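You operate a simulated robot arm through the tools that you are given. There is no shell and no other tool. Be economical: measure what you need, move in short steps, check, and stop when the job is done.

You are at the controls of a simulated two-armed robot. One attempt, no reset.

JOB
Pick up the green label bottle with one hand, pass it to the other hand and put it on the shelf under the steel table. Set down upright: green label bottle.

It is judged by the outcome, as a careful person would: the job done as asked, and still so three seconds after it is handed in. It fails if anything else is knocked over, pushed out of place, dropped, spilled or broken.

ROBOT AND FRAMES
Two 6-joint arms with two-finger parallel grippers on one trunk, on a base that drives. Base frame: it is fixed to the floor where the robot stands at the start and does not move with it; the origin is under the middle of the robot, x ahead of it, y to its left, z up; the surface under the hand at the start is at about z = 820. Lengths are in mm, angles in degrees, forces in N, time in s.
The left shoulder is at the start at [-71, 177, 842], the right one opposite. With the tool pointing down near the work surface each hand reaches from about 100 to 740 mm from the robot's upright axis, wherever it stands, measured 20 degrees to its own side. Places, roughly: shelf under the steel table [500, -600, 300]. Payload 1.57 kg a hand.
The tool frame of a hand sits at the grasp point between the pads (the TCP): z along the fingers, y along the line on which they close. The tips reach 30 mm beyond it. The gripper opens to 80 mm. The fingers are 17 mm wide and 12 mm thick; the gripper's body (40 by 82 mm) begins 80 mm behind the TCP.
Orientation is told as [roll, pitch, yaw] about the base's x, y, z axes, in that order, counted from this pose: with the fingers straight down and closing along the base's y, the tool's x points along the base's -x, its y along +y and its z along -z.

CONTROLS
- The arms move only by the tool nudge_tool. It takes "left_deltas", "right_deltas" or both (then of equal length, played together; a hand with none holds still); each is a list of rows, each a list of 7 numbers: the shift along the base's x, y, z in mm, then the turn, a rotation vector about the base's x, y, z in degrees, then the opening, from 0 (shut) to 1 (fully open). In form: [[x, y, z, rx, ry, rz, fingers], ...]. A call has 1 to 12 rows; each row shifts and turns the commanded pose from where the row before left it. Each row takes 0.2 s and may step no farther than 50 mm and 8.6 degrees from the row before; otherwise, or with a gripper value out of range, the whole call is refused. Where a pose cannot be reached the arm comes as near as it can. A force on the tool above 40 N (or 10 N above the force at the start of the call, whichever is more), or a blocked arm, ends the call early, and 0.2 s more pass. The fingers move at their own pace (about 72 mm/s each) and stop on an object; they squeeze with about 29 N. The grip force told is the motor's: it shows also when the fingers shut on nothing. Time passes only in rows, and 0.2 s behind the last, so rows that do not move let the fingers close. The reply holds the time, the measured pose of the TCP, the force on the tool along the base axes, the opening and the grip force, in the units named above and with some noise, with the torque about the TCP (base axes, N m) and any sound that the robot's microphone picked up, and new pictures: "pictures" is both (left out), scene, wrist or none (wrist: the cameras of the hands that moved).
- Cameras (640 x 400 px; columns grow to the right, rows downward): "scene" is now at [30.8, -33.5, 1572.8]; the picture's right is [-0.47, -0.88, 0.00], its down [-0.73, 0.38, -0.57] and it looks along [0.50, -0.27, -0.82] (base axes); focal length 281 px, centre (320, 200). "left" rides on the left gripper at [72, 7, -122] in its tool frame; the picture's right is [-0.09, 1.00, 0.00], its down [-0.84, -0.08, -0.54] and it looks along [-0.54, -0.05, 0.84] (tool axes); focal length 238 px, centre (320, 200). "right" rides on the right gripper at [72, -7, -122] in its tool frame; the picture's right is [0.09, 1.00, 0.00], its down [-0.84, 0.08, -0.54] and it looks along [-0.54, 0.05, 0.84] (tool axes); focal length 238 px, centre (320, 200).
- slide_trunk(by): slides the trunk up (or, below 0, down) by that many mm; the arms and the scene camera ride with it, the base frame stays. It gives what a move gives, with no picture.
- steer(legs): drives the robot by 1 to 6 legs, each [ahead, left, turn to the left] in mm, mm and degrees, along the robot's own axes; the way and the turn of a leg run together, so that a leg with both is an arc; at most 1500 mm and 180 degrees a leg. The arms and the cameras ride along, it lands a little off, and it stops where it bumps. It gives what a move gives, and a new picture of the scene camera.
- turn_head(pan, tilt): turns the head with the scene camera to pan (to the left, within 143 degrees either way) and tilt (down, from -29 to 69), counted from straight ahead of the robot. It gives what a move gives, and a new picture of the scene camera.
- pixel_to_xyz(camera, pixels): for up to 12 pixels [column, row] of the newest picture of that camera ("zoom" is the newest enlarged one), the place [x, y, z] in the base frame of the surface seen there, good to about 2 mm, but the place of the scene camera against the robot may be out by one fixed shift of up to 25 mm in any direction. The clock stands still meanwhile.
- zoom(camera, box): a new picture of the part [left, top, right, bottom] of that camera's present view, enlarged. The clock stands still meanwhile.
- job_done(): hands the job in; it is judged then, once.

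Keep the steps short. Do not move on a guess: measure, check each grasp and each placing, and mend mistakes. In all there are 80 turns and 260 pictures (those below and enlarged ones count). Leave the grippers open and the arms clear of the work at the hand-in unless told otherwise, and finish with a single line.

The tools are called after "Emit:" as name(argument=value, ...) on one line, values as JSON. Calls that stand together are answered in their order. nudge_tool: Moves the arms, as the interface text tells. Its arguments: {"type":"object","properties":{"left_deltas":{"type":"array","items":{"type":"array","items":{"type":"number"}}},"right_deltas":{"type":"array","items":{"type":"array","items":{"type":"number"}}},"pictures":{"type":"string","enum":["both","scene","wrist","none"]}},"required":[]} The other tools are called the same way: slide_trunk (by) slides the trunk up or down; steer (legs) drives the base; turn_head (pan, tilt) turns the head that bears the scene camera; pixel_to_xyz (camera, pixels) gives the place of the surface under pixels of a picture; zoom (camera, box) takes an enlarged picture of a part of a camera's view; job_done () hands the job in.

At the start:

```text
time: 0.0
left_tcp_pos: [556.5, -17.1, 1140.5]
left_tcp_rot: [-0.1, -0.1, 0.0]
left_wrist_force: [0.4, -0.7, 0.4]
left_torque: [0.01, -0.02, 0.0]
left_opening: 80.1
left_finger_force: 0.1
right_tcp_pos: [298.1, -373.4, 1107.5]
right_tcp_rot: [0.0, 0.0, 0.0]
right_wrist_force: [0.2, -0.5, 0.0]
right_torque: [0.0, -0.02, -0.03]
right_opening: 80.3
right_finger_force: 0.0
trunk travel left (down, up): [-284.0, 43.0]
robot x, y, heading: [-1.9, -4.0, -0.0]
head pan, tilt: [-27.9, 55.3]
```

scene: 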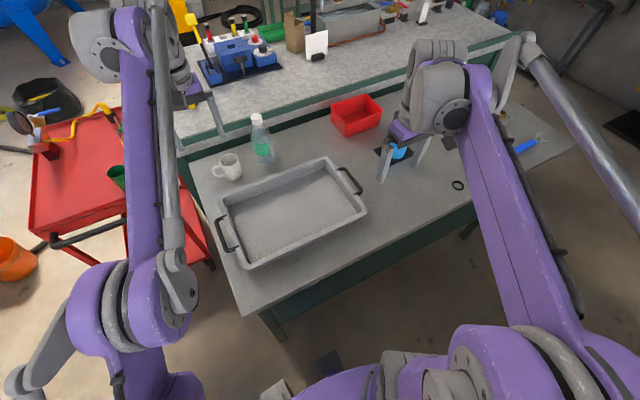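
right: 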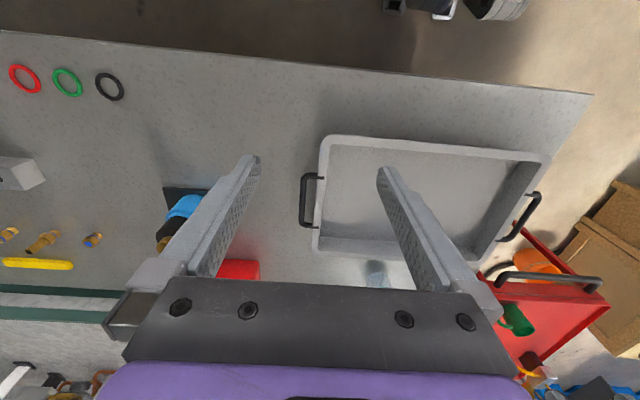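
left: 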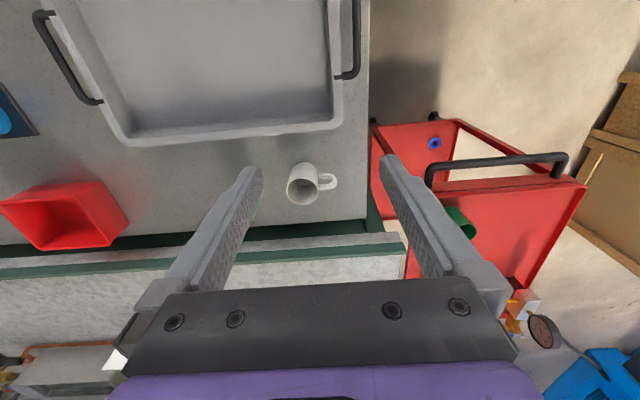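

I see a bottle with a green label at about scene pixel (261,140), beside a mug and a tray. I'll measure these first.

Emit:
zoom(camera="scene", box=[170, 80, 410, 230])

Emit:
pixel_to_xyz(camera="scene", pixels=[[256, 117], [261, 140], [263, 158], [230, 166], [292, 150], [243, 185], [325, 158], [350, 120], [242, 316], [400, 250], [270, 300], [215, 160]])

```text
2.67 times, centred on (290, 155) of scene
```

zoom: 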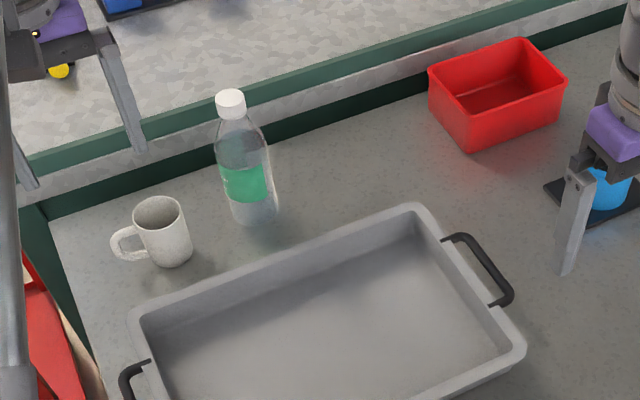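

```text
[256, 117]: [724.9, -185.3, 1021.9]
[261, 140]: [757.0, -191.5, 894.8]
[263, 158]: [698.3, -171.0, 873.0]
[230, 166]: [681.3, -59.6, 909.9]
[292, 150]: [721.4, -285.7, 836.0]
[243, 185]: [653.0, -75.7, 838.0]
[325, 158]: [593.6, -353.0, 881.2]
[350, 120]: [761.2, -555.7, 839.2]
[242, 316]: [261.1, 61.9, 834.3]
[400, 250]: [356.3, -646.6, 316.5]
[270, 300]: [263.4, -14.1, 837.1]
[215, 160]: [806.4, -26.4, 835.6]
```

Scene camera reads the tabletop at about z=836, so it is slightly high. Next I'll look around: the table edge relative to the base, then the shelf.

Emit:
turn_head(pan=-50, tilt=60)

Emit:
pixel_to_xyz(camera="scene", pixels=[[320, 100], [320, 200], [320, 300], [200, 200], [440, 200], [440, 300], [200, 300], [320, 350]])

Emit:
pixel_to_xyz(camera="left", pixels=[[180, 180], [360, 30], [300, 180], [230, 240]])

```text
time: 0.9
left_tcp_pos: [555.2, -19.0, 1139.9]
left_tcp_rot: [-0.1, 0.1, 0.0]
left_wrist_force: [-0.2, -0.3, 0.3]
left_torque: [-0.04, -0.01, 0.02]
left_opening: 80.2
left_finger_force: 0.0
right_tcp_pos: [297.7, -372.4, 1107.3]
right_tcp_rot: [0.1, 0.0, 0.0]
right_wrist_force: [0.1, 0.0, 0.2]
right_torque: [0.01, 0.0, 0.01]
right_opening: 79.8
right_finger_force: 0.0
trunk travel left (down, up): [-284.0, 43.0]
robot x, y, heading: [-5.1, -1.6, 0.0]
head pan, tilt: [-50.0, 60.0]
```

scene: 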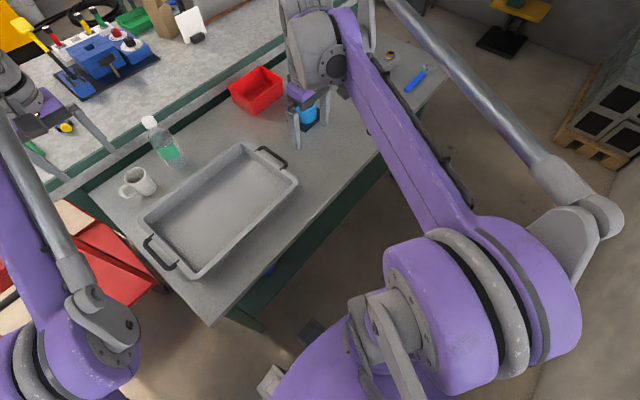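

```text
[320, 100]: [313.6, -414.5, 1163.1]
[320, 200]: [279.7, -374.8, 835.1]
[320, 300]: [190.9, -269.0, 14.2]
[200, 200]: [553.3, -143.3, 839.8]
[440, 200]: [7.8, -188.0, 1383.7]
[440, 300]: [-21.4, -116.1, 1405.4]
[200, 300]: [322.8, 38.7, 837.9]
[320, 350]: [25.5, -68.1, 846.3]
```

```text
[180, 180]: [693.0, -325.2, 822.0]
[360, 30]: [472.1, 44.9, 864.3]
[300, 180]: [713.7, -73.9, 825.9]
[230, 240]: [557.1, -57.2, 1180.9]
```

The left wrist camera puts the table at z≈822, so the scene camera reads about 15 mm high. I'll check the floor behind the robot for later backing up.

Emit:
turn_head(pan=140, tilt=40)

Emit:
turn_head(pan=-140, tilt=40)

Emit:
turn_head(pan=-5, tilt=69)

```text
time: 3.7
left_tcp_pos: [556.5, -18.0, 1139.7]
left_tcp_rot: [0.0, 0.0, -0.1]
left_wrist_force: [0.0, -0.7, -0.1]
left_torque: [-0.03, 0.02, 0.03]
left_opening: 80.0
left_finger_force: 0.0
right_tcp_pos: [298.3, -373.4, 1106.1]
right_tcp_rot: [0.0, 0.1, 0.0]
right_wrist_force: [0.3, -0.7, 0.4]
right_torque: [0.01, 0.01, -0.01]
right_opening: 80.1
right_finger_force: 0.0
trunk travel left (down, up): [-284.0, 43.0]
robot x, y, heading: [1.6, 1.7, -0.2]
head pan, tilt: [140.0, 40.0]
```

scene: 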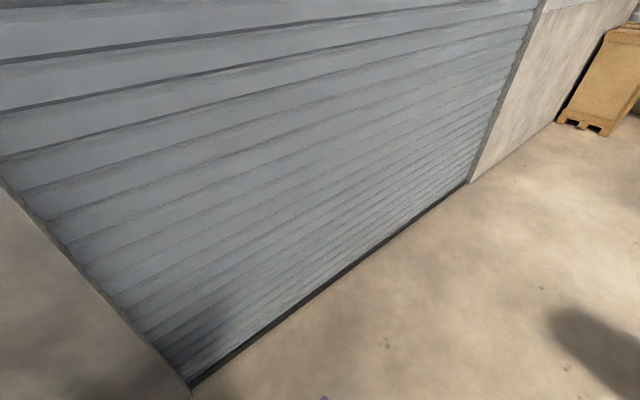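

```text
time: 7.5
left_tcp_pos: [555.9, -19.0, 1139.5]
left_tcp_rot: [-0.1, 0.0, 0.0]
left_wrist_force: [0.3, -0.4, 0.1]
left_torque: [0.01, -0.01, 0.01]
left_opening: 79.9
left_finger_force: 0.1
right_tcp_pos: [298.8, -372.7, 1106.9]
right_tcp_rot: [0.1, 0.0, 0.0]
right_wrist_force: [0.1, 0.0, -0.4]
right_torque: [-0.02, 0.0, -0.03]
right_opening: 80.2
right_finger_force: 0.1
trunk travel left (down, up): [-284.0, 43.0]
robot x, y, heading: [0.4, -0.2, 0.3]
head pan, tilt: [-140.0, 40.0]
```

scene: 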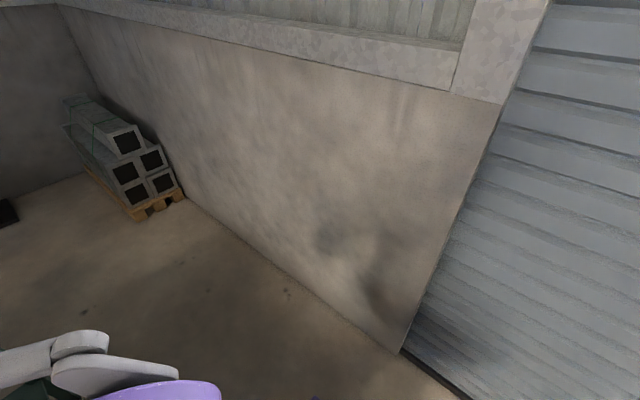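

```text
time: 9.7
left_tcp_pos: [556.1, -19.8, 1139.2]
left_tcp_rot: [0.0, 0.0, 0.1]
left_wrist_force: [0.4, 0.6, 0.5]
left_torque: [-0.03, 0.0, -0.02]
left_opening: 80.0
left_finger_force: 0.1
right_tcp_pos: [298.5, -374.1, 1106.9]
right_tcp_rot: [0.0, 0.1, 0.0]
right_wrist_force: [-0.1, -0.4, -0.3]
right_torque: [-0.03, -0.04, 0.03]
right_opening: 80.0
right_finger_force: 0.0
trunk travel left (down, up): [-284.0, 43.0]
robot x, y, heading: [-0.7, 0.9, -0.1]
head pan, tilt: [-5.0, 68.8]
```

scene: 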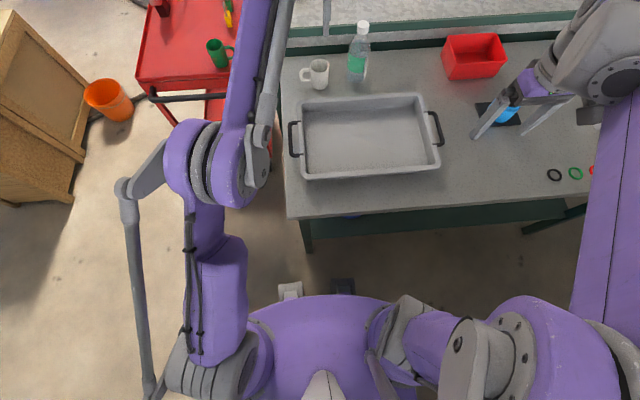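

Emit:
pixel_to_xyz(camera="scene", pixels=[[362, 26], [357, 68], [357, 80], [292, 215], [480, 206], [345, 213], [420, 225], [430, 270], [292, 290], [350, 290], [318, 300], [540, 222]])

Emit:
zoom(camera="scene", box=[280, 10, 540, 300])

```text
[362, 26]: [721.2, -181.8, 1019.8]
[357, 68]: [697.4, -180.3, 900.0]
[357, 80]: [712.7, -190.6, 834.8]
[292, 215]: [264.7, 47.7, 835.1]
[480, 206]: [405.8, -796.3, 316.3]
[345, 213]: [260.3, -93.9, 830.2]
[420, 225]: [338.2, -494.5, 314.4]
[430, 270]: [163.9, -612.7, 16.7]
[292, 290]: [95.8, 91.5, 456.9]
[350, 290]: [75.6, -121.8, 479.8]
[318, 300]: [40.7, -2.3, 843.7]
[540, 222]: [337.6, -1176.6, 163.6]
```

```text
1.38 times, centred on (410, 155) of scene
```

zoom: 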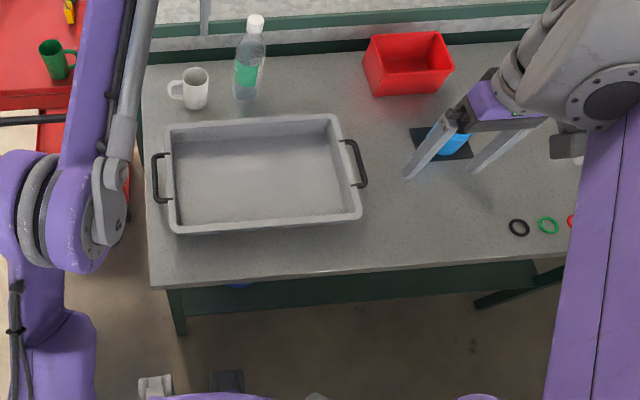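

Bottle: centre near (715,-183) in the scene frame, cap near z≈1005 once corrected. I'll move the left hand high toward the bottle so its wrist camera can see it.

Emit:
nudge_tool(left_deltas=[[10, -40, 0, 0, 0, 0, 1], [10, -40, 0, 0, 0, 0, 1], [10, -40, 0, 0, 0, 0, 1], [10, -40, 0, 0, 0, 0, 1]], pictures="wrist")

```text
time: 10.7
left_tcp_pos: [550.1, -91.2, 1118.4]
left_tcp_rot: [0.0, 0.0, 0.0]
left_wrist_force: [-0.2, -0.2, 0.3]
left_torque: [-0.03, 0.02, 0.0]
left_opening: 80.0
left_finger_force: 0.1
left hand out of reach, approached as far as the arm can: row 1, 2, 3, 4
right_tcp_pos: [299.0, -373.2, 1106.1]
right_tcp_rot: [0.0, 0.0, 0.1]
right_wrist_force: [0.4, 0.2, -0.2]
right_torque: [-0.02, 0.0, -0.03]
right_opening: 80.1
right_finger_force: 0.0
trunk travel left (down, up): [-284.0, 43.0]
robot x, y, heading: [2.1, 0.5, -0.2]
head pan, tilt: [-5.0, 68.8]
```

left: 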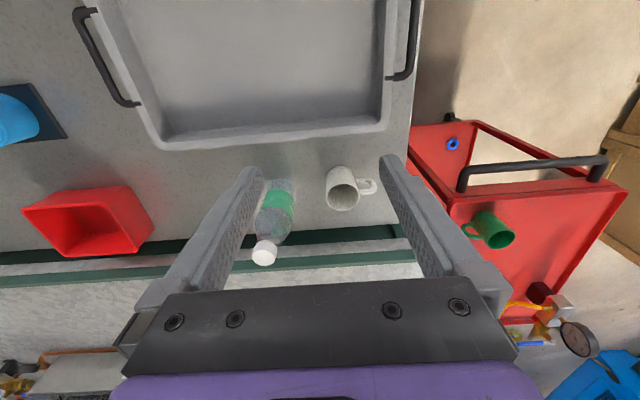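

Left reach is at its limit here. The wrist camera now shows the cap at about (264,252). I'll measure it here, where the frame is reliable.

Emit:
pixel_to_xyz(camera="left", pixels=[[264, 245], [264, 258], [256, 252], [275, 252], [276, 200], [261, 202], [292, 202], [276, 183], [342, 195], [375, 187]])

Emit:
zoom(camera="left", box=[220, 150, 400, 280])

```text
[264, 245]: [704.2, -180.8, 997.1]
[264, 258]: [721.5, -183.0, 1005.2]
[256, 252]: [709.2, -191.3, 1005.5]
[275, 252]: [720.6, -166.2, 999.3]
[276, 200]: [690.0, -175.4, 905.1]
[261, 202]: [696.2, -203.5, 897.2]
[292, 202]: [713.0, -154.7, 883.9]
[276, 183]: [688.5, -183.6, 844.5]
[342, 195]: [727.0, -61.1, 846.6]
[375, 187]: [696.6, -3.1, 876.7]
```

```text
3.08 times, centred on (310, 215) of left
```

zoom: 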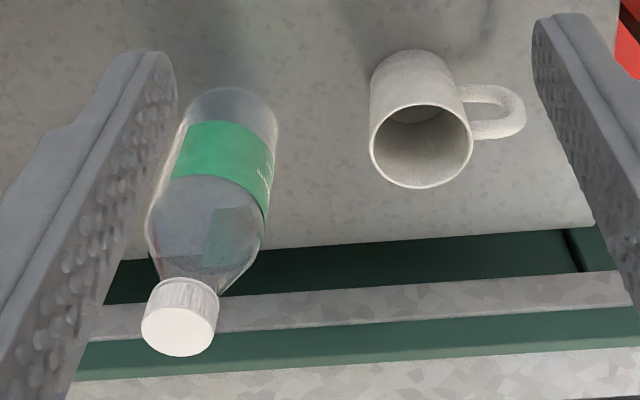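

Cap centre is about (716,-181), top z≈1005; base 822; body about 57 mm in diameter. I'll drive 60 mm ahead and 280 mm right so the left arm can reach comfortably. Both hands stay well above everything.

Emit:
steer(legs=[[0, -280, 0], [60, 0, 0]])

```text
time: 14.2
left_tcp_pos: [611.7, -355.8, 1120.9]
left_tcp_rot: [0.1, 0.0, 0.3]
left_wrist_force: [1.3, 0.3, 0.4]
left_torque: [-0.03, 0.01, 0.01]
left_opening: 80.0
left_finger_force: 0.1
right_tcp_pos: [361.4, -642.1, 1106.3]
right_tcp_rot: [-0.1, -0.1, 0.2]
right_wrist_force: [0.5, 0.2, 0.0]
right_torque: [0.0, 0.05, -0.02]
right_opening: 80.1
right_finger_force: 0.1
trunk travel left (down, up): [-284.0, 43.0]
robot x, y, heading: [64.1, -271.0, 0.2]
head pan, tilt: [-5.0, 68.8]
```

scene: 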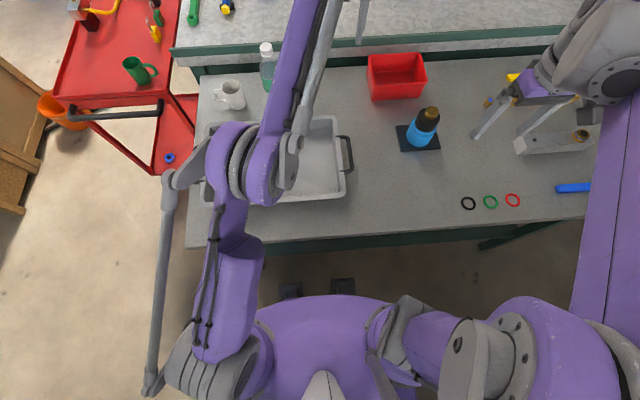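

Driven fine. Next I'll move the left hand to just short of the cap, staying high at z≈1120.

Emit:
nudge_tool(left_deltas=[[0, 44, 0, 0, 0, 0, 1], [0, 44, 0, 0, 0, 0, 1], [10, 44, 0, 0, 0, 0, 1], [20, 43, 0, 0, 0, 0, 1], [20, 0, 0, 0, 0, 0, 1]], pictures="wrist")

```text
time: 15.4
left_tcp_pos: [661.9, -183.0, 1119.2]
left_tcp_rot: [0.0, 0.0, 0.3]
left_wrist_force: [1.0, 0.4, 0.6]
left_torque: [0.0, 0.03, 0.0]
left_opening: 79.9
left_finger_force: 0.1
right_tcp_pos: [362.2, -641.2, 1105.9]
right_tcp_rot: [0.1, 0.1, 0.5]
right_wrist_force: [-0.5, -0.1, 0.1]
right_torque: [0.02, 0.01, 0.04]
right_opening: 80.1
right_finger_force: 0.1
trunk travel left (down, up): [-284.0, 43.0]
robot x, y, heading: [58.8, -267.0, 0.5]
head pan, tilt: [-5.0, 68.8]
```

left: 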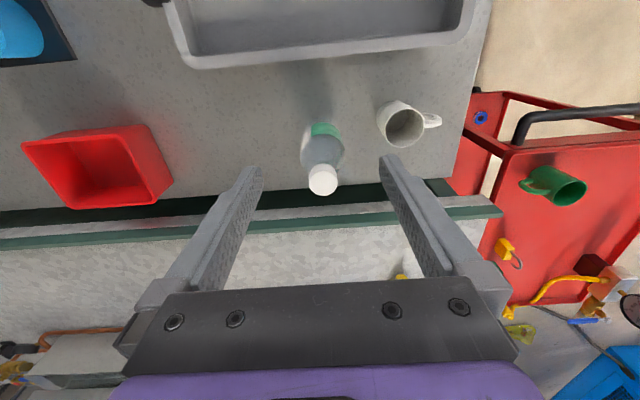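

Emit:
pixel_to_xyz(camera="left", pixels=[[322, 172], [322, 180], [322, 188], [311, 180], [334, 180]])

```text
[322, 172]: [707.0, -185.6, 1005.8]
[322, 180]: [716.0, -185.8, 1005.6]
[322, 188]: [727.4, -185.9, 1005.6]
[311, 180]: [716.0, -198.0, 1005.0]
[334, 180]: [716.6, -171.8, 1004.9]
```

Cap centre is (717,-185), and my hand is at (662,-183). I'll move over the cap, then descend so that only the cap sits between the lower pads (TCP z≈1003).

Emit:
nudge_tool(left_deltas=[[28, -1, 0, 0, 0, 0, 1], [27, -1, 0, 0, 0, 0, 1], [0, 0, -30, 0, 0, 0, 1], [0, 0, -30, 0, 0, 0, 1], [0, 0, -20, 0, 0, 0, 1]], pictures="wrist")

```text
time: 16.6
left_tcp_pos: [660.4, -177.2, 1040.3]
left_tcp_rot: [0.0, 0.0, 0.4]
left_wrist_force: [0.3, 0.2, -0.3]
left_torque: [0.01, 0.0, 0.01]
left_opening: 79.9
left_finger_force: 0.0
left hand out of reach, approached as far as the arm can: row 1, 2
right_tcp_pos: [360.1, -641.8, 1106.3]
right_tcp_rot: [0.0, 0.0, 0.3]
right_wrist_force: [0.1, -0.3, -0.4]
right_torque: [-0.02, -0.02, -0.02]
right_opening: 80.1
right_finger_force: 0.2
trunk travel left (down, up): [-284.0, 43.0]
robot x, y, heading: [59.5, -271.0, 0.1]
head pan, tilt: [-5.0, 68.8]
```

left: 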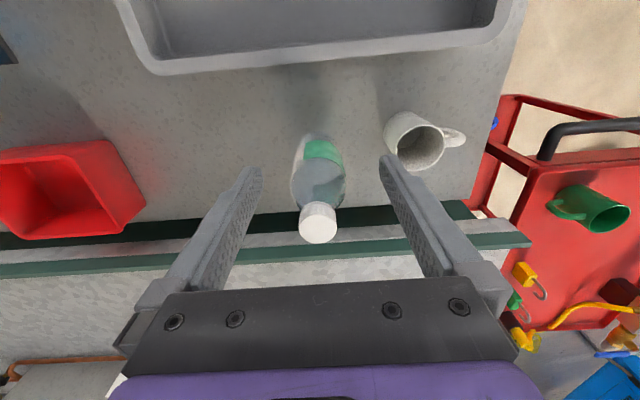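

The left arm is at its reach limit at this height. I'll slide the trunk up, then drive 45 mm ahead (the table edge is still clear).

Emit:
slide_trunk(by=40)

Emit:
steer(legs=[[45, 0, 0]])

```text
time: 17.5
left_tcp_pos: [660.6, -180.7, 1080.7]
left_tcp_rot: [0.0, 0.1, 0.3]
left_wrist_force: [-0.6, -0.3, 0.2]
left_torque: [0.0, 0.01, -0.01]
left_opening: 80.1
left_finger_force: 0.2
right_tcp_pos: [360.3, -641.7, 1148.0]
right_tcp_rot: [0.1, 0.0, 0.3]
right_wrist_force: [-0.1, 0.3, -0.5]
right_torque: [-0.02, 0.0, -0.02]
right_opening: 79.8
right_finger_force: 0.0
trunk travel left (down, up): [-324.0, 3.0]
robot x, y, heading: [61.5, -273.0, 0.6]
head pan, tilt: [-5.0, 68.8]
```

```text
time: 18.4
left_tcp_pos: [702.5, -179.6, 1080.5]
left_tcp_rot: [0.0, -0.1, 0.4]
left_wrist_force: [-0.1, -0.9, -0.2]
left_torque: [0.02, -0.02, 0.0]
left_opening: 79.8
left_finger_force: 0.2
right_tcp_pos: [403.3, -640.5, 1145.8]
right_tcp_rot: [0.0, 0.0, 0.4]
right_wrist_force: [-0.8, 0.1, 0.8]
right_torque: [0.01, -0.03, 0.01]
right_opening: 80.4
right_finger_force: 0.1
trunk travel left (down, up): [-324.0, 3.0]
robot x, y, heading: [101.5, -267.2, 0.4]
head pan, tilt: [-5.0, 68.8]
```

scene: 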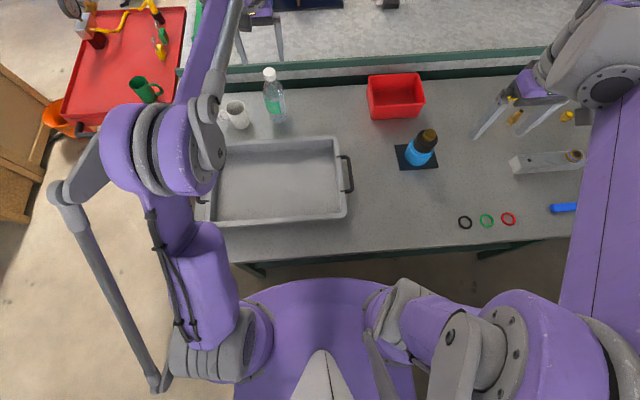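

Now I'll move the last bit over the cap and descend part-way. The wrist picture will confirm the alignment.

Emit:
nudge_tool(left_deltas=[[14, -5, 0, 0, 0, 0, 1], [0, 0, -30, 0, 0, 0, 1], [0, 0, -10, 0, 0, 0, 1]], pictures="wrist")

```text
time: 19.2
left_tcp_pos: [717.9, -184.1, 1043.1]
left_tcp_rot: [0.0, 0.0, 0.5]
left_wrist_force: [-0.3, 0.0, 0.6]
left_torque: [0.03, 0.0, 0.0]
left_opening: 79.9
left_finger_force: 0.0
right_tcp_pos: [404.5, -639.9, 1147.0]
right_tcp_rot: [0.0, 0.0, 0.4]
right_wrist_force: [-0.7, -0.5, -1.0]
right_torque: [0.01, -0.03, 0.0]
right_opening: 80.2
right_finger_force: 0.0
trunk travel left (down, up): [-324.0, 3.0]
robot x, y, heading: [105.5, -270.9, 0.7]
head pan, tilt: [-5.0, 68.8]
```

left: 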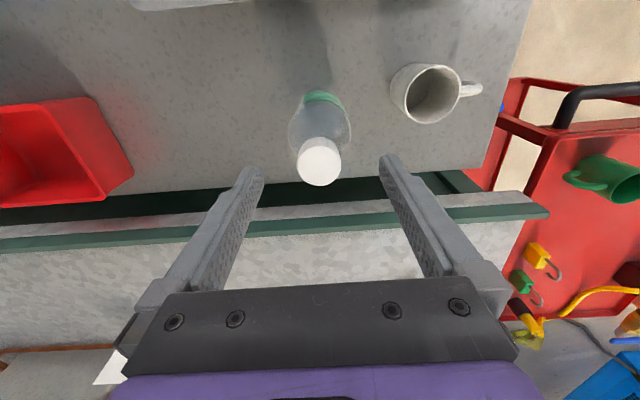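

It's aligned: the cap is at (319,160), between the tips. I'll descend 40 mm and close.

Emit:
nudge_tool(left_deltas=[[0, 0, -20, 0, 0, 0, 1], [0, 0, -20, 0, 0, 0, 1], [0, 0, 0, 0, 0, 0, 0.5], [0, 0, 0, 0, 0, 0, 0], [0, 0, 0, 0, 0, 0, 0], [0, 0, 0, 0, 0, 0, 0]], pictures="wrist")

```text
time: 20.6
left_tcp_pos: [718.5, -184.7, 1001.7]
left_tcp_rot: [-0.1, -0.1, 0.4]
left_wrist_force: [-0.1, 0.4, -0.5]
left_torque: [0.05, 0.06, 0.03]
left_opening: 32.2
left_finger_force: 28.9
right_tcp_pos: [404.9, -640.0, 1145.7]
right_tcp_rot: [0.0, 0.0, 0.4]
right_wrist_force: [0.0, -0.4, -0.6]
right_torque: [0.03, -0.02, 0.0]
right_opening: 80.2
right_finger_force: 0.0
trunk travel left (down, up): [-324.0, 3.0]
robot x, y, heading: [105.2, -270.4, 0.2]
head pan, tilt: [-5.0, 68.8]
```

left: 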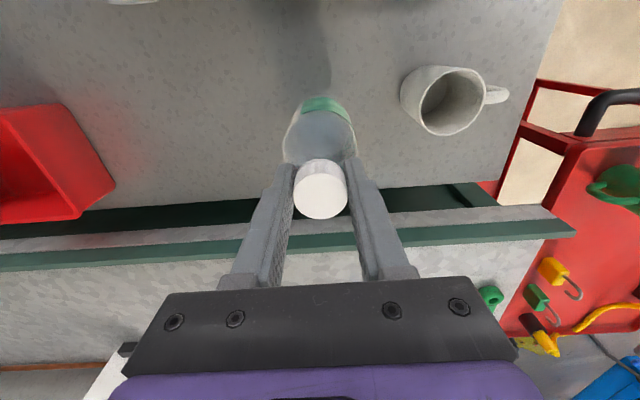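

The cap is gripped at a 32 mm opening. I'll lift it and check that the bottle comes along.

Emit:
nudge_tool(left_deltas=[[0, 0, 20, 0, 0, 0, 0], [0, 0, 30, 0, 0, 0, 0], [-5, 0, 30, 0, 0, 0, 0], [-40, -10, 10, 0, 0, 0, 0], [-40, -20, 10, 0, 0, 0, 0]], pictures="both")

```text
time: 21.8
left_tcp_pos: [629.1, -216.2, 1102.7]
left_tcp_rot: [-0.1, 0.0, 0.4]
left_wrist_force: [-0.1, -0.1, -3.5]
left_torque: [-0.02, 0.02, -0.01]
left_opening: 32.6
left_finger_force: 28.7
right_tcp_pos: [403.6, -641.5, 1146.6]
right_tcp_rot: [0.0, -0.1, 0.4]
right_wrist_force: [0.3, 0.3, -1.0]
right_torque: [0.02, -0.01, -0.01]
right_opening: 80.3
right_finger_force: 0.0
trunk travel left (down, up): [-324.0, 3.0]
robot x, y, heading: [102.5, -271.1, 0.4]
head pan, tilt: [-5.0, 68.8]
```

scene: 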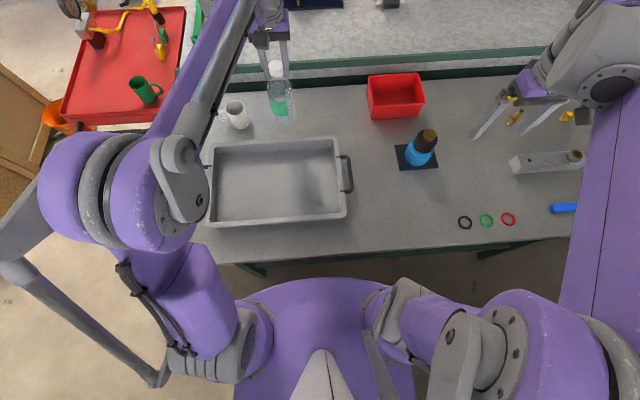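
left: 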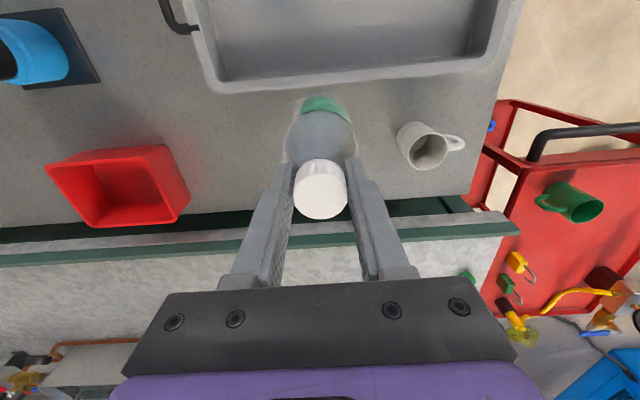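

The bottle is held (about 3.5 N of weight). Before backing away, I'll measure the wall behind.

Emit:
turn_head(pan=140, tilt=50)

Emit:
pixel_to_xyz(camera="scene", pixels=[[100, 50], [100, 300], [320, 200], [320, 350], [500, 300]])

```text
time: 24.1
left_tcp_pos: [629.8, -216.2, 1102.8]
left_tcp_rot: [0.0, 0.1, 0.4]
left_wrist_force: [-0.7, -0.2, -5.2]
left_torque: [0.02, 0.02, 0.0]
left_opening: 32.1
left_finger_force: 28.9
right_tcp_pos: [404.9, -640.5, 1146.9]
right_tcp_rot: [0.0, 0.0, 0.6]
right_wrist_force: [-0.6, 0.3, -0.3]
right_torque: [-0.01, -0.01, -0.02]
right_opening: 80.0
right_finger_force: 0.0
trunk travel left (down, up): [-324.0, 3.0]
robot x, y, heading: [104.2, -270.3, 0.7]
head pan, tilt: [140.0, 50.0]
```

scene: 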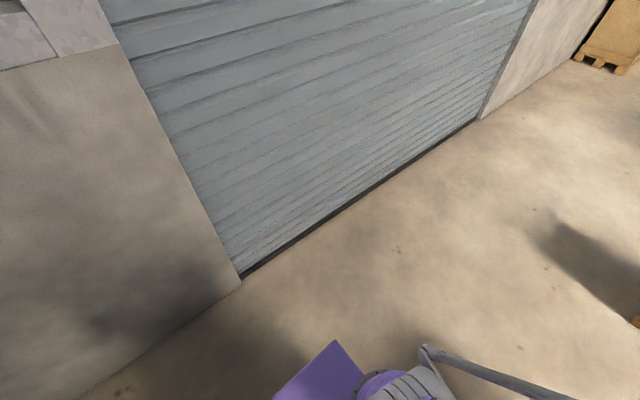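

```text
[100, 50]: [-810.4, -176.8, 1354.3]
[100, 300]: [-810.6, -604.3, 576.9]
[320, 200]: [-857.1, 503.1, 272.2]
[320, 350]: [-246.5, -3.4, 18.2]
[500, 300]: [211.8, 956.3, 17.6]
```

The wall is 900 mm behind, so there's plenty of room. I'll drive back 300 mm and look ahead at the shelf.

Emit:
steer(legs=[[-300, 0, 0]])

Emit:
turn_head(pan=-10, tilt=50)

```text
time: 26.1
left_tcp_pos: [329.7, -218.6, 1101.5]
left_tcp_rot: [-0.1, 0.0, 0.2]
left_wrist_force: [0.5, -0.5, -3.8]
left_torque: [-0.02, 0.01, -0.01]
left_opening: 32.2
left_finger_force: 29.0
right_tcp_pos: [103.5, -642.4, 1148.0]
right_tcp_rot: [0.0, 0.0, 0.2]
right_wrist_force: [-0.2, 0.2, -1.3]
right_torque: [0.02, -0.01, 0.0]
right_opening: 80.0
right_finger_force: 0.2
trunk travel left (down, up): [-324.0, 3.0]
robot x, y, heading: [-198.2, -270.7, 0.1]
head pan, tilt: [140.0, 50.0]
```

scene: 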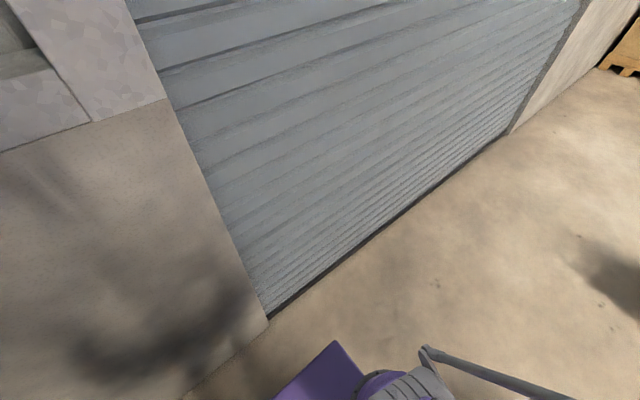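

```text
time: 28.5
left_tcp_pos: [329.9, -217.7, 1101.4]
left_tcp_rot: [0.0, -0.1, 0.2]
left_wrist_force: [0.1, -0.3, -4.5]
left_torque: [0.0, -0.01, -0.04]
left_opening: 32.3
left_finger_force: 28.8
right_tcp_pos: [102.7, -642.7, 1146.3]
right_tcp_rot: [0.0, -0.1, 0.2]
right_wrist_force: [0.7, 0.3, 0.2]
right_torque: [0.02, -0.01, 0.01]
right_opening: 79.7
right_finger_force: 0.0
trunk travel left (down, up): [-324.0, 3.0]
robot x, y, heading: [-197.6, -271.7, 0.2]
head pan, tilt: [-10.0, 50.0]
```

scene: 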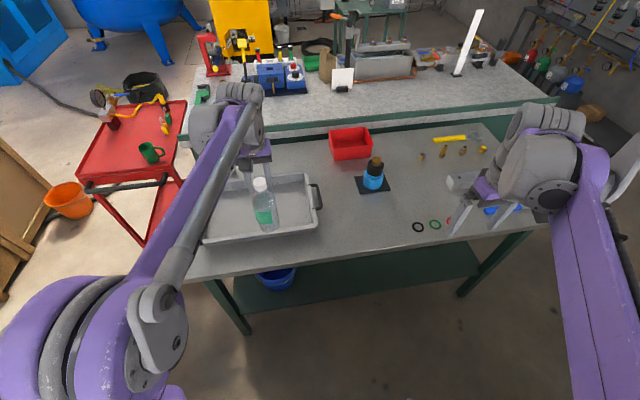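

The green shelf is visible at about (370,270), with a blue bucket on it at (277,278). I'll measure the free area.

Emit:
pixel_to_xyz(camera="scene", pixels=[[277, 280], [300, 285], [310, 302], [340, 285], [380, 280], [420, 278], [470, 260], [380, 290], [400, 255], [350, 262], [222, 295], [480, 275]])

Emit:
zoom(camera="scene", box=[180, 180, 540, 360])

```text
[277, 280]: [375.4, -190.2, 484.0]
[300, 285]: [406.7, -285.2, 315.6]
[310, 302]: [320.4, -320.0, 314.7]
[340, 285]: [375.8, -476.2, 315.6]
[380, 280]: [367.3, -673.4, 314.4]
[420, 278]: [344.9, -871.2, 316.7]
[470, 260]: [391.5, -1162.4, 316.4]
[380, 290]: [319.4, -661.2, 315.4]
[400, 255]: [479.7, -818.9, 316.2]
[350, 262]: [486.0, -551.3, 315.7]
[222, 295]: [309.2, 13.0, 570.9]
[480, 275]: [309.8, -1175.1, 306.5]
```

```text
1.78 times, centred on (360, 270) of scene
```

zoom: 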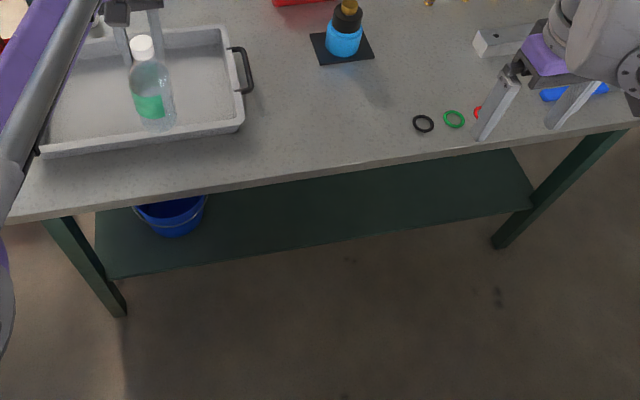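

Shelf true z≈300, front edge x≈310, free from y≈-300 to -1150; the bucket is at y>-285. Target spot is about (430,-600). I'll shift the bottle 50 mm to the right for the handover, and measure the left arm's links for clearance.

Emit:
nudge_tool(left_deltas=[[0, -25, 0, 0, 0, 0, 0], [0, -25, 0, 0, 0, 0, 0]], pictures="scene")

Emit:
pixel_to_xyz(camera="scene", pixels=[[205, 210], [180, 270], [160, 310], [160, 350], [240, 130], [80, 350], [260, 185], [268, 222], [250, 205], [280, 205]])

```text
time: 29.1
left_tcp_pos: [328.9, -271.1, 1101.0]
left_tcp_rot: [-0.1, 0.0, 0.2]
left_wrist_force: [0.3, 0.2, -4.1]
left_torque: [0.01, -0.01, 0.01]
left_opening: 32.5
left_finger_force: 28.9
right_tcp_pos: [102.4, -643.0, 1146.8]
right_tcp_rot: [0.0, 0.0, 0.2]
right_wrist_force: [0.0, 1.2, 0.2]
right_torque: [0.0, 0.02, -0.02]
right_opening: 79.9
right_finger_force: 0.1
trunk travel left (down, up): [-324.0, 3.0]
robot x, y, heading: [-195.2, -269.1, 0.3]
head pan, tilt: [-10.0, 50.0]
```

scene: 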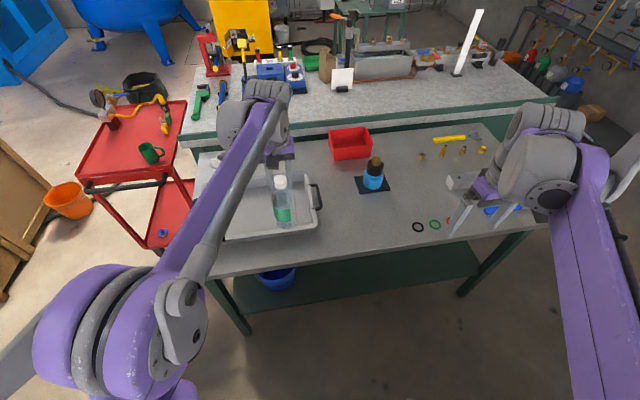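

```text
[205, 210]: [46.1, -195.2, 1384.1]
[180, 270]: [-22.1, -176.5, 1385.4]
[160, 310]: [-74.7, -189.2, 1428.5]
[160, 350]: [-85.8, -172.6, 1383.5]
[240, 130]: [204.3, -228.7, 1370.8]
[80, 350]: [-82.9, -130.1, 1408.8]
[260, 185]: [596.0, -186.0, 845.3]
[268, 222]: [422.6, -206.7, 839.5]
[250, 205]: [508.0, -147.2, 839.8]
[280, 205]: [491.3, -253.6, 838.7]
```

The left forearm is high (z≈1370). I'll bring the right hand in below it, turning its fingers forward and down (pitch -60, yaw +24). It will stop about 130 mm short of the bottle.

Emit:
nudge_tool(right_deltas=[[10, 20, -10, 0, -7.5, 0, 1], [10, 20, -10, 0, -7.5, 0, 1], [10, 20, -15, 0, -7.5, 0, 1], [10, 20, -15, 0, -7.5, 0, 1], [10, 20, -15, 0, -7.5, 0, 1], [10, 20, -15, 0, -7.5, 0, 1], [10, 20, -15, 0, -7.5, 0, 1], [10, 20, -15, 0, -7.5, 0, 1], [0, 10, -10, 0, 0, 8, 1], [0, 10, -10, 0, 0, 8, 1], [0, 10, 0, 0, 0, 8, 1]], pictures="both")

```text
time: 31.5
left_tcp_pos: [330.3, -269.0, 1102.4]
left_tcp_rot: [-0.1, 0.1, 0.3]
left_wrist_force: [0.1, -0.2, -3.2]
left_torque: [-0.02, 0.01, 0.02]
left_opening: 32.1
left_finger_force: 28.7
right_tcp_pos: [182.9, -450.9, 1015.7]
right_tcp_rot: [-0.3, -60.1, 24.4]
right_wrist_force: [0.5, 0.2, 0.0]
right_torque: [0.03, 0.04, 0.0]
right_opening: 80.0
right_finger_force: 0.0
trunk travel left (down, up): [-324.0, 3.0]
robot x, y, heading: [-197.8, -269.3, 0.3]
head pan, tilt: [-10.0, 50.0]
```

scene: 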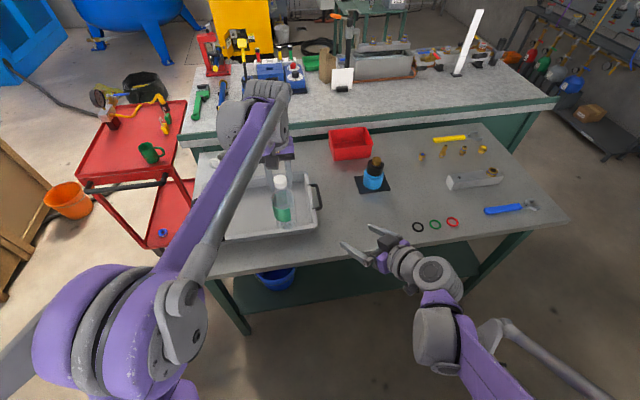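
right: 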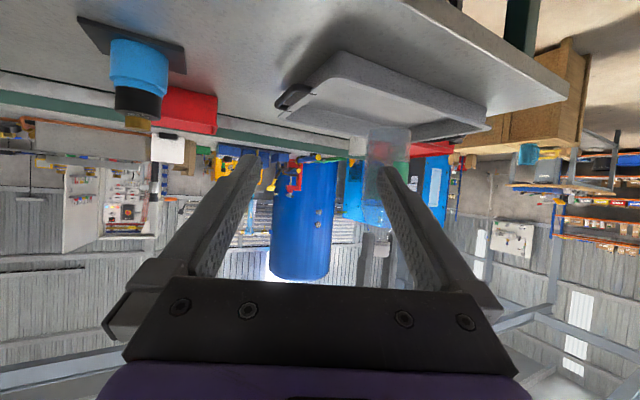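

The right arm is clear. The bottle shows in its camera at about (388,180). I'll move to the staging point on the approach line.

Emit:
nudge_tool(right_deltas=[[5, 40, -10, 0, 0, 0, 1], [5, 40, -10, 0, 0, 0, 1], [17, 47, -6, 0, 0, 0, 1]], pictures="both")

```text
refused: row 3 steps farther than a row can; nothing moved
```

Emit:
nudge_tool(right_deltas=[[7, 32, -7, 0, 0, 0, 1], [7, 32, -7, 0, 0, 0, 1], [7, 32, -6, 0, 0, 0, 1], [6, 31, -6, 0, 0, 0, 1]], pictures="both")

```text
time: 32.5
left_tcp_pos: [329.7, -268.8, 1101.9]
left_tcp_rot: [0.0, 0.1, 0.2]
left_wrist_force: [-0.1, 0.4, -3.8]
left_torque: [-0.03, 0.0, -0.01]
left_opening: 32.4
left_finger_force: 28.7
right_tcp_pos: [208.2, -324.2, 989.7]
right_tcp_rot: [-0.4, -60.0, 24.4]
right_wrist_force: [0.4, -0.1, 0.1]
right_torque: [-0.01, 0.01, 0.03]
right_opening: 80.0
right_finger_force: 0.0
trunk travel left (down, up): [-324.0, 3.0]
robot x, y, heading: [-195.2, -272.4, 0.3]
head pan, tilt: [-10.0, 50.0]
```

scene: 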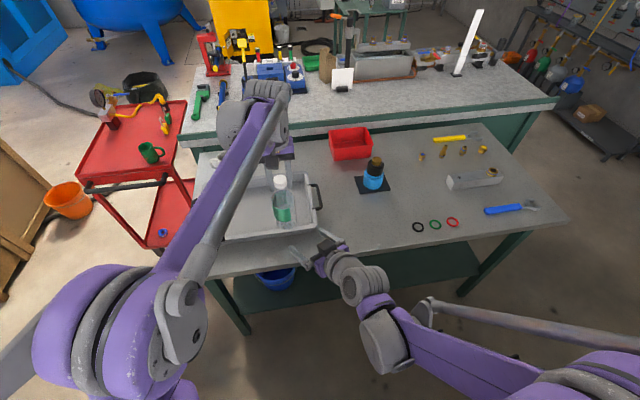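
right: 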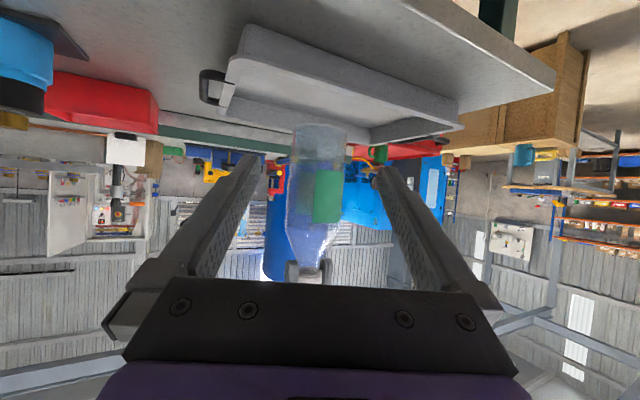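

The bottle is centred between the fingers, base at the top of the picture because the camera is inverted. I'll measure it.

Emit:
pixel_to_xyz(camera="right", pixels=[[320, 127], [319, 180], [297, 180], [340, 180], [319, 230], [330, 195], [345, 140], [295, 140]])

Emit:
zoom(camera="right", box=[240, 100, 400, 300])

```text
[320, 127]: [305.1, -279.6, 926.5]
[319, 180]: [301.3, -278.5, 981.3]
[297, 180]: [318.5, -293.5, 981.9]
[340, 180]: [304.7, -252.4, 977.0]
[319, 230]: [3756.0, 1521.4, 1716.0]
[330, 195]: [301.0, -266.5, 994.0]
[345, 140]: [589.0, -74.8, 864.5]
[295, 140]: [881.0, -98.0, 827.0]
```

```text
2.00 times, centred on (320, 200) of right
```

zoom: 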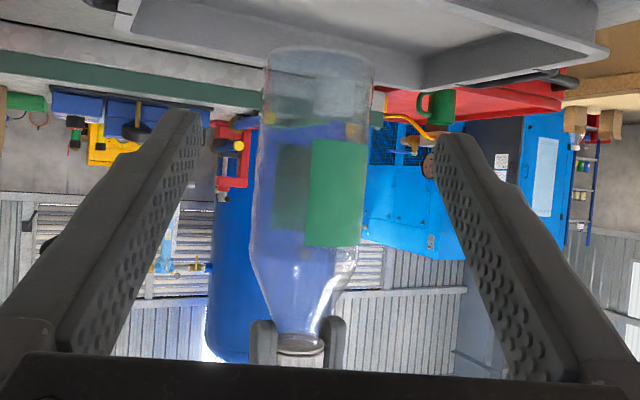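

The lateral offset is about 0 and 133 mm remains. I'll advance horizontally in two stages and check the forces.

Emit:
nudge_tool(right_deltas=[[20, 9.2, 0, 0, 0, 0, 1], [20, 9.2, 0, 0, 0, 0, 1], [20, 9.2, 0, 0, 0, 0, 1], [20, 9.2, 0, 0, 0, 0, 1], [20, 9.2, 0, 0, 0, 0, 1], [21, 9, 0, 0, 0, 0, 1]], pictures="both")

```text
time: 33.9
left_tcp_pos: [330.1, -269.7, 1101.6]
left_tcp_rot: [0.0, 0.0, 0.2]
left_wrist_force: [0.6, -0.6, -3.5]
left_torque: [-0.01, -0.01, -0.01]
left_opening: 32.2
left_finger_force: 28.6
right_tcp_pos: [332.4, -269.6, 989.2]
right_tcp_rot: [-0.4, -60.0, 24.4]
right_wrist_force: [0.4, 0.7, 0.2]
right_torque: [-0.01, -0.05, -0.01]
right_opening: 80.2
right_finger_force: 0.1
trunk travel left (down, up): [-324.0, 3.0]
robot x, y, heading: [-196.2, -272.3, 0.3]
head pan, tilt: [-10.0, 50.0]
```

scene: 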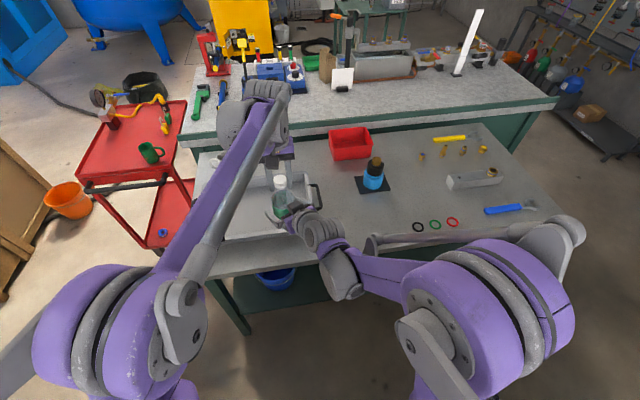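
right: 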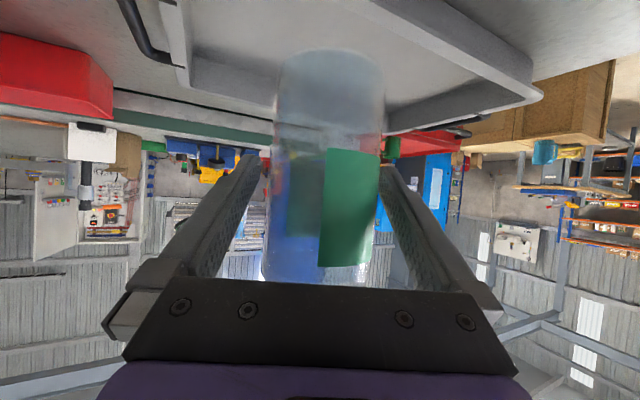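

The bottle sits between the right fingers with no contact force. I'll close the right gripper.

Emit:
nudge_tool(right_deltas=[[0, 0, 0, 0, 0, 0, 0.7], [0, 0, 0, 0, 0, 0, 0], [0, 0, 0, 0, 0, 0, 0], [0, 0, 0, 0, 0, 0, 0]], pictures="wrist")

```text
time: 34.9
left_tcp_pos: [330.4, -269.0, 1102.6]
left_tcp_rot: [-0.1, 0.1, 0.3]
left_wrist_force: [1.7, -8.2, -2.2]
left_torque: [-0.63, -0.41, -0.04]
left_opening: 32.1
left_finger_force: 28.9
right_tcp_pos: [331.6, -270.3, 990.6]
right_tcp_rot: [-0.3, -60.1, 24.5]
right_wrist_force: [-1.4, 8.5, -0.3]
right_torque: [-0.29, 0.25, 0.03]
right_opening: 62.9
right_finger_force: 28.7
trunk travel left (down, up): [-324.0, 3.0]
robot x, y, heading: [-195.2, -271.4, 0.2]
head pan, tilt: [-10.0, 50.0]
```

right: 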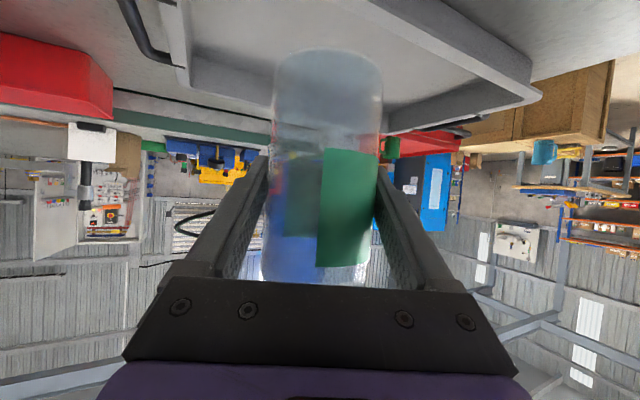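

It's gripped at 63 mm. There's an 8 N sideways preload because the two hands are slightly off-centre. I'll ease the right hand about 2 mm to relieve it before the left lets go.

Emit:
nudge_tool(right_deltas=[[-0.5, 1.5, 0, 0, 0, 0, 0], [0, 0, 0, 0, 0, 0, 0]], pictures="none")

```text
time: 35.5
left_tcp_pos: [328.9, -267.8, 1101.4]
left_tcp_rot: [0.0, 0.0, 0.1]
left_wrist_force: [-1.6, -0.8, 0.8]
left_torque: [-0.47, 0.04, -0.25]
left_opening: 32.4
left_finger_force: 29.1
right_tcp_pos: [331.3, -269.1, 989.8]
right_tcp_rot: [-0.4, -60.0, 24.3]
right_wrist_force: [1.2, 0.4, -2.5]
right_torque: [0.4, 0.16, 0.24]
right_opening: 62.7
right_finger_force: 29.0
trunk travel left (down, up): [-324.0, 3.0]
robot x, y, heading: [-196.6, -270.3, 0.3]
head pan, tilt: [-10.0, 50.0]
```

Preload is gone. The left hand opens and rises straight up off the cap.

Emit:
nudge_tool(left_deltas=[[0, 0, 0, 0, 0, 0, 0.5], [0, 0, 0, 0, 0, 0, 1], [0, 0, 0, 0, 0, 0, 1], [0, 0, 15, 0, 0, 0, 1], [0, 0, 25, 0, 0, 0, 1], [0, 0, 30, 0, 0, 0, 1]], pictures="both")

```text
time: 36.9
left_tcp_pos: [328.4, -271.5, 1172.8]
left_tcp_rot: [0.0, 0.1, 0.2]
left_wrist_force: [0.1, 0.9, 0.1]
left_torque: [0.01, 0.0, 0.02]
left_opening: 79.9
left_finger_force: 0.0
right_tcp_pos: [331.2, -267.8, 988.8]
right_tcp_rot: [-0.3, -60.0, 24.5]
right_wrist_force: [-0.1, 0.0, 0.2]
right_torque: [-0.01, 0.02, 0.0]
right_opening: 63.2
right_finger_force: 28.8
trunk travel left (down, up): [-324.0, 3.0]
robot x, y, heading: [-196.8, -269.8, 0.1]
head pan, tilt: [-10.0, 50.0]
```

scene: 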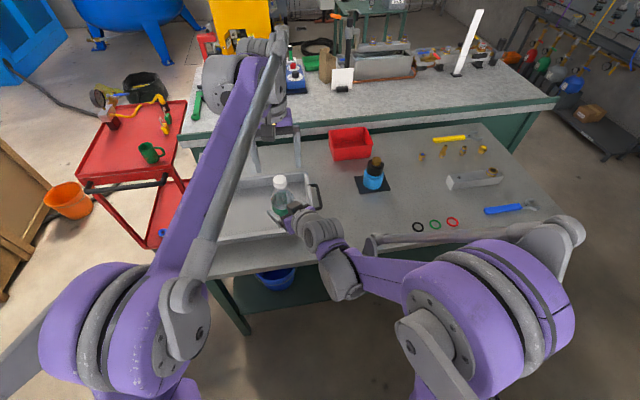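
left: 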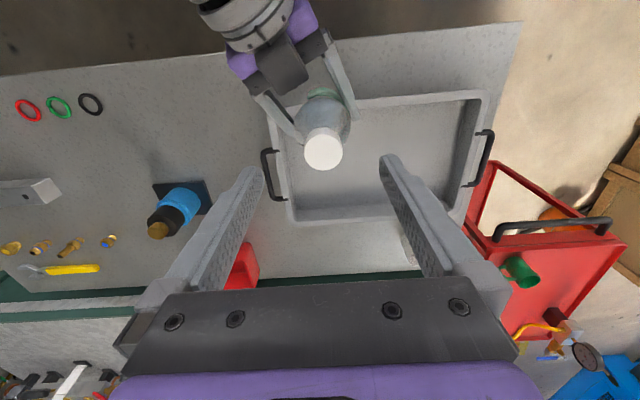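

The handover worked: the right hand alone holds the bottle upright and the left is clear. I'll retract both hands away from the table, with the left well up and aside.

Emit:
nudge_tool(left_deltas=[[-20, 20, 10, 0, 0, 0, 1], [-25, 30, 0, 0, 0, 0, 1], [-25, 30, 0, 0, 0, 0, 1], [-25, 30, 0, 0, 0, 0, 1], [-25, 30, 0, 0, 0, 0, 1]], right_deltas=[[-10, -20, 0, 0, 0, 0, 0], [-20, -30, 0, 0, 0, 0, 0], [-20, -30, 0, 0, 0, 0, 0], [-20, -30, 0, 0, 0, 0, 0], [-20, -20, 0, 0, 0, 0, 0]], pictures="scene")

Emit:
steer(legs=[[-160, 0, 0]])

```text
time: 38.1
left_tcp_pos: [207.5, -130.3, 1184.2]
left_tcp_rot: [0.1, 0.0, 0.2]
left_wrist_force: [-0.2, 0.5, 0.4]
left_torque: [-0.02, -0.02, -0.02]
left_opening: 80.1
left_finger_force: 0.0
right_tcp_pos: [240.3, -395.9, 988.3]
right_tcp_rot: [-0.3, -60.0, 24.4]
right_wrist_force: [-0.8, 0.5, 1.0]
right_torque: [0.02, -0.04, 0.0]
right_opening: 63.0
right_finger_force: 28.6
trunk travel left (down, up): [-324.0, 3.0]
robot x, y, heading: [-197.2, -271.0, 0.2]
head pan, tilt: [-10.0, 50.0]
```

scene: 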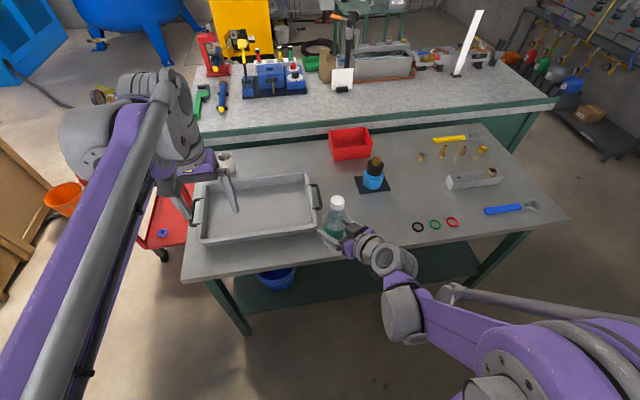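

```text
time: 39.5
left_tcp_pos: [52.9, -131.5, 1184.6]
left_tcp_rot: [0.0, 0.0, 0.3]
left_wrist_force: [0.4, -0.2, -0.3]
left_torque: [-0.05, 0.0, 0.03]
left_opening: 80.0
left_finger_force: 0.1
right_tcp_pos: [86.3, -395.8, 989.3]
right_tcp_rot: [-0.3, -59.9, 24.5]
right_wrist_force: [-0.3, 0.0, 0.1]
right_torque: [0.0, 0.04, 0.0]
right_opening: 62.7
right_finger_force: 29.2
trunk travel left (down, up): [-324.0, 3.0]
robot x, y, heading: [-351.2, -272.9, 0.3]
head pan, tilt: [-10.0, 50.0]
```

scene: 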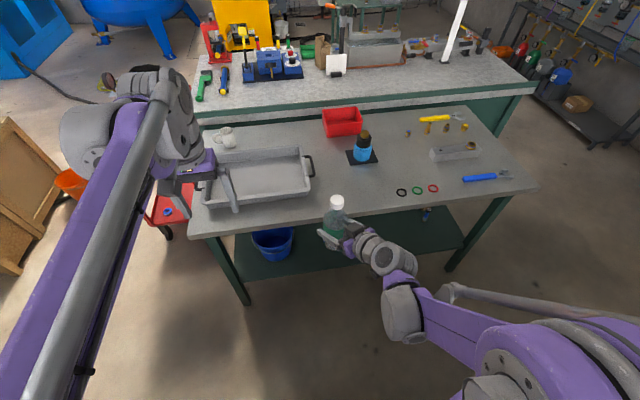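

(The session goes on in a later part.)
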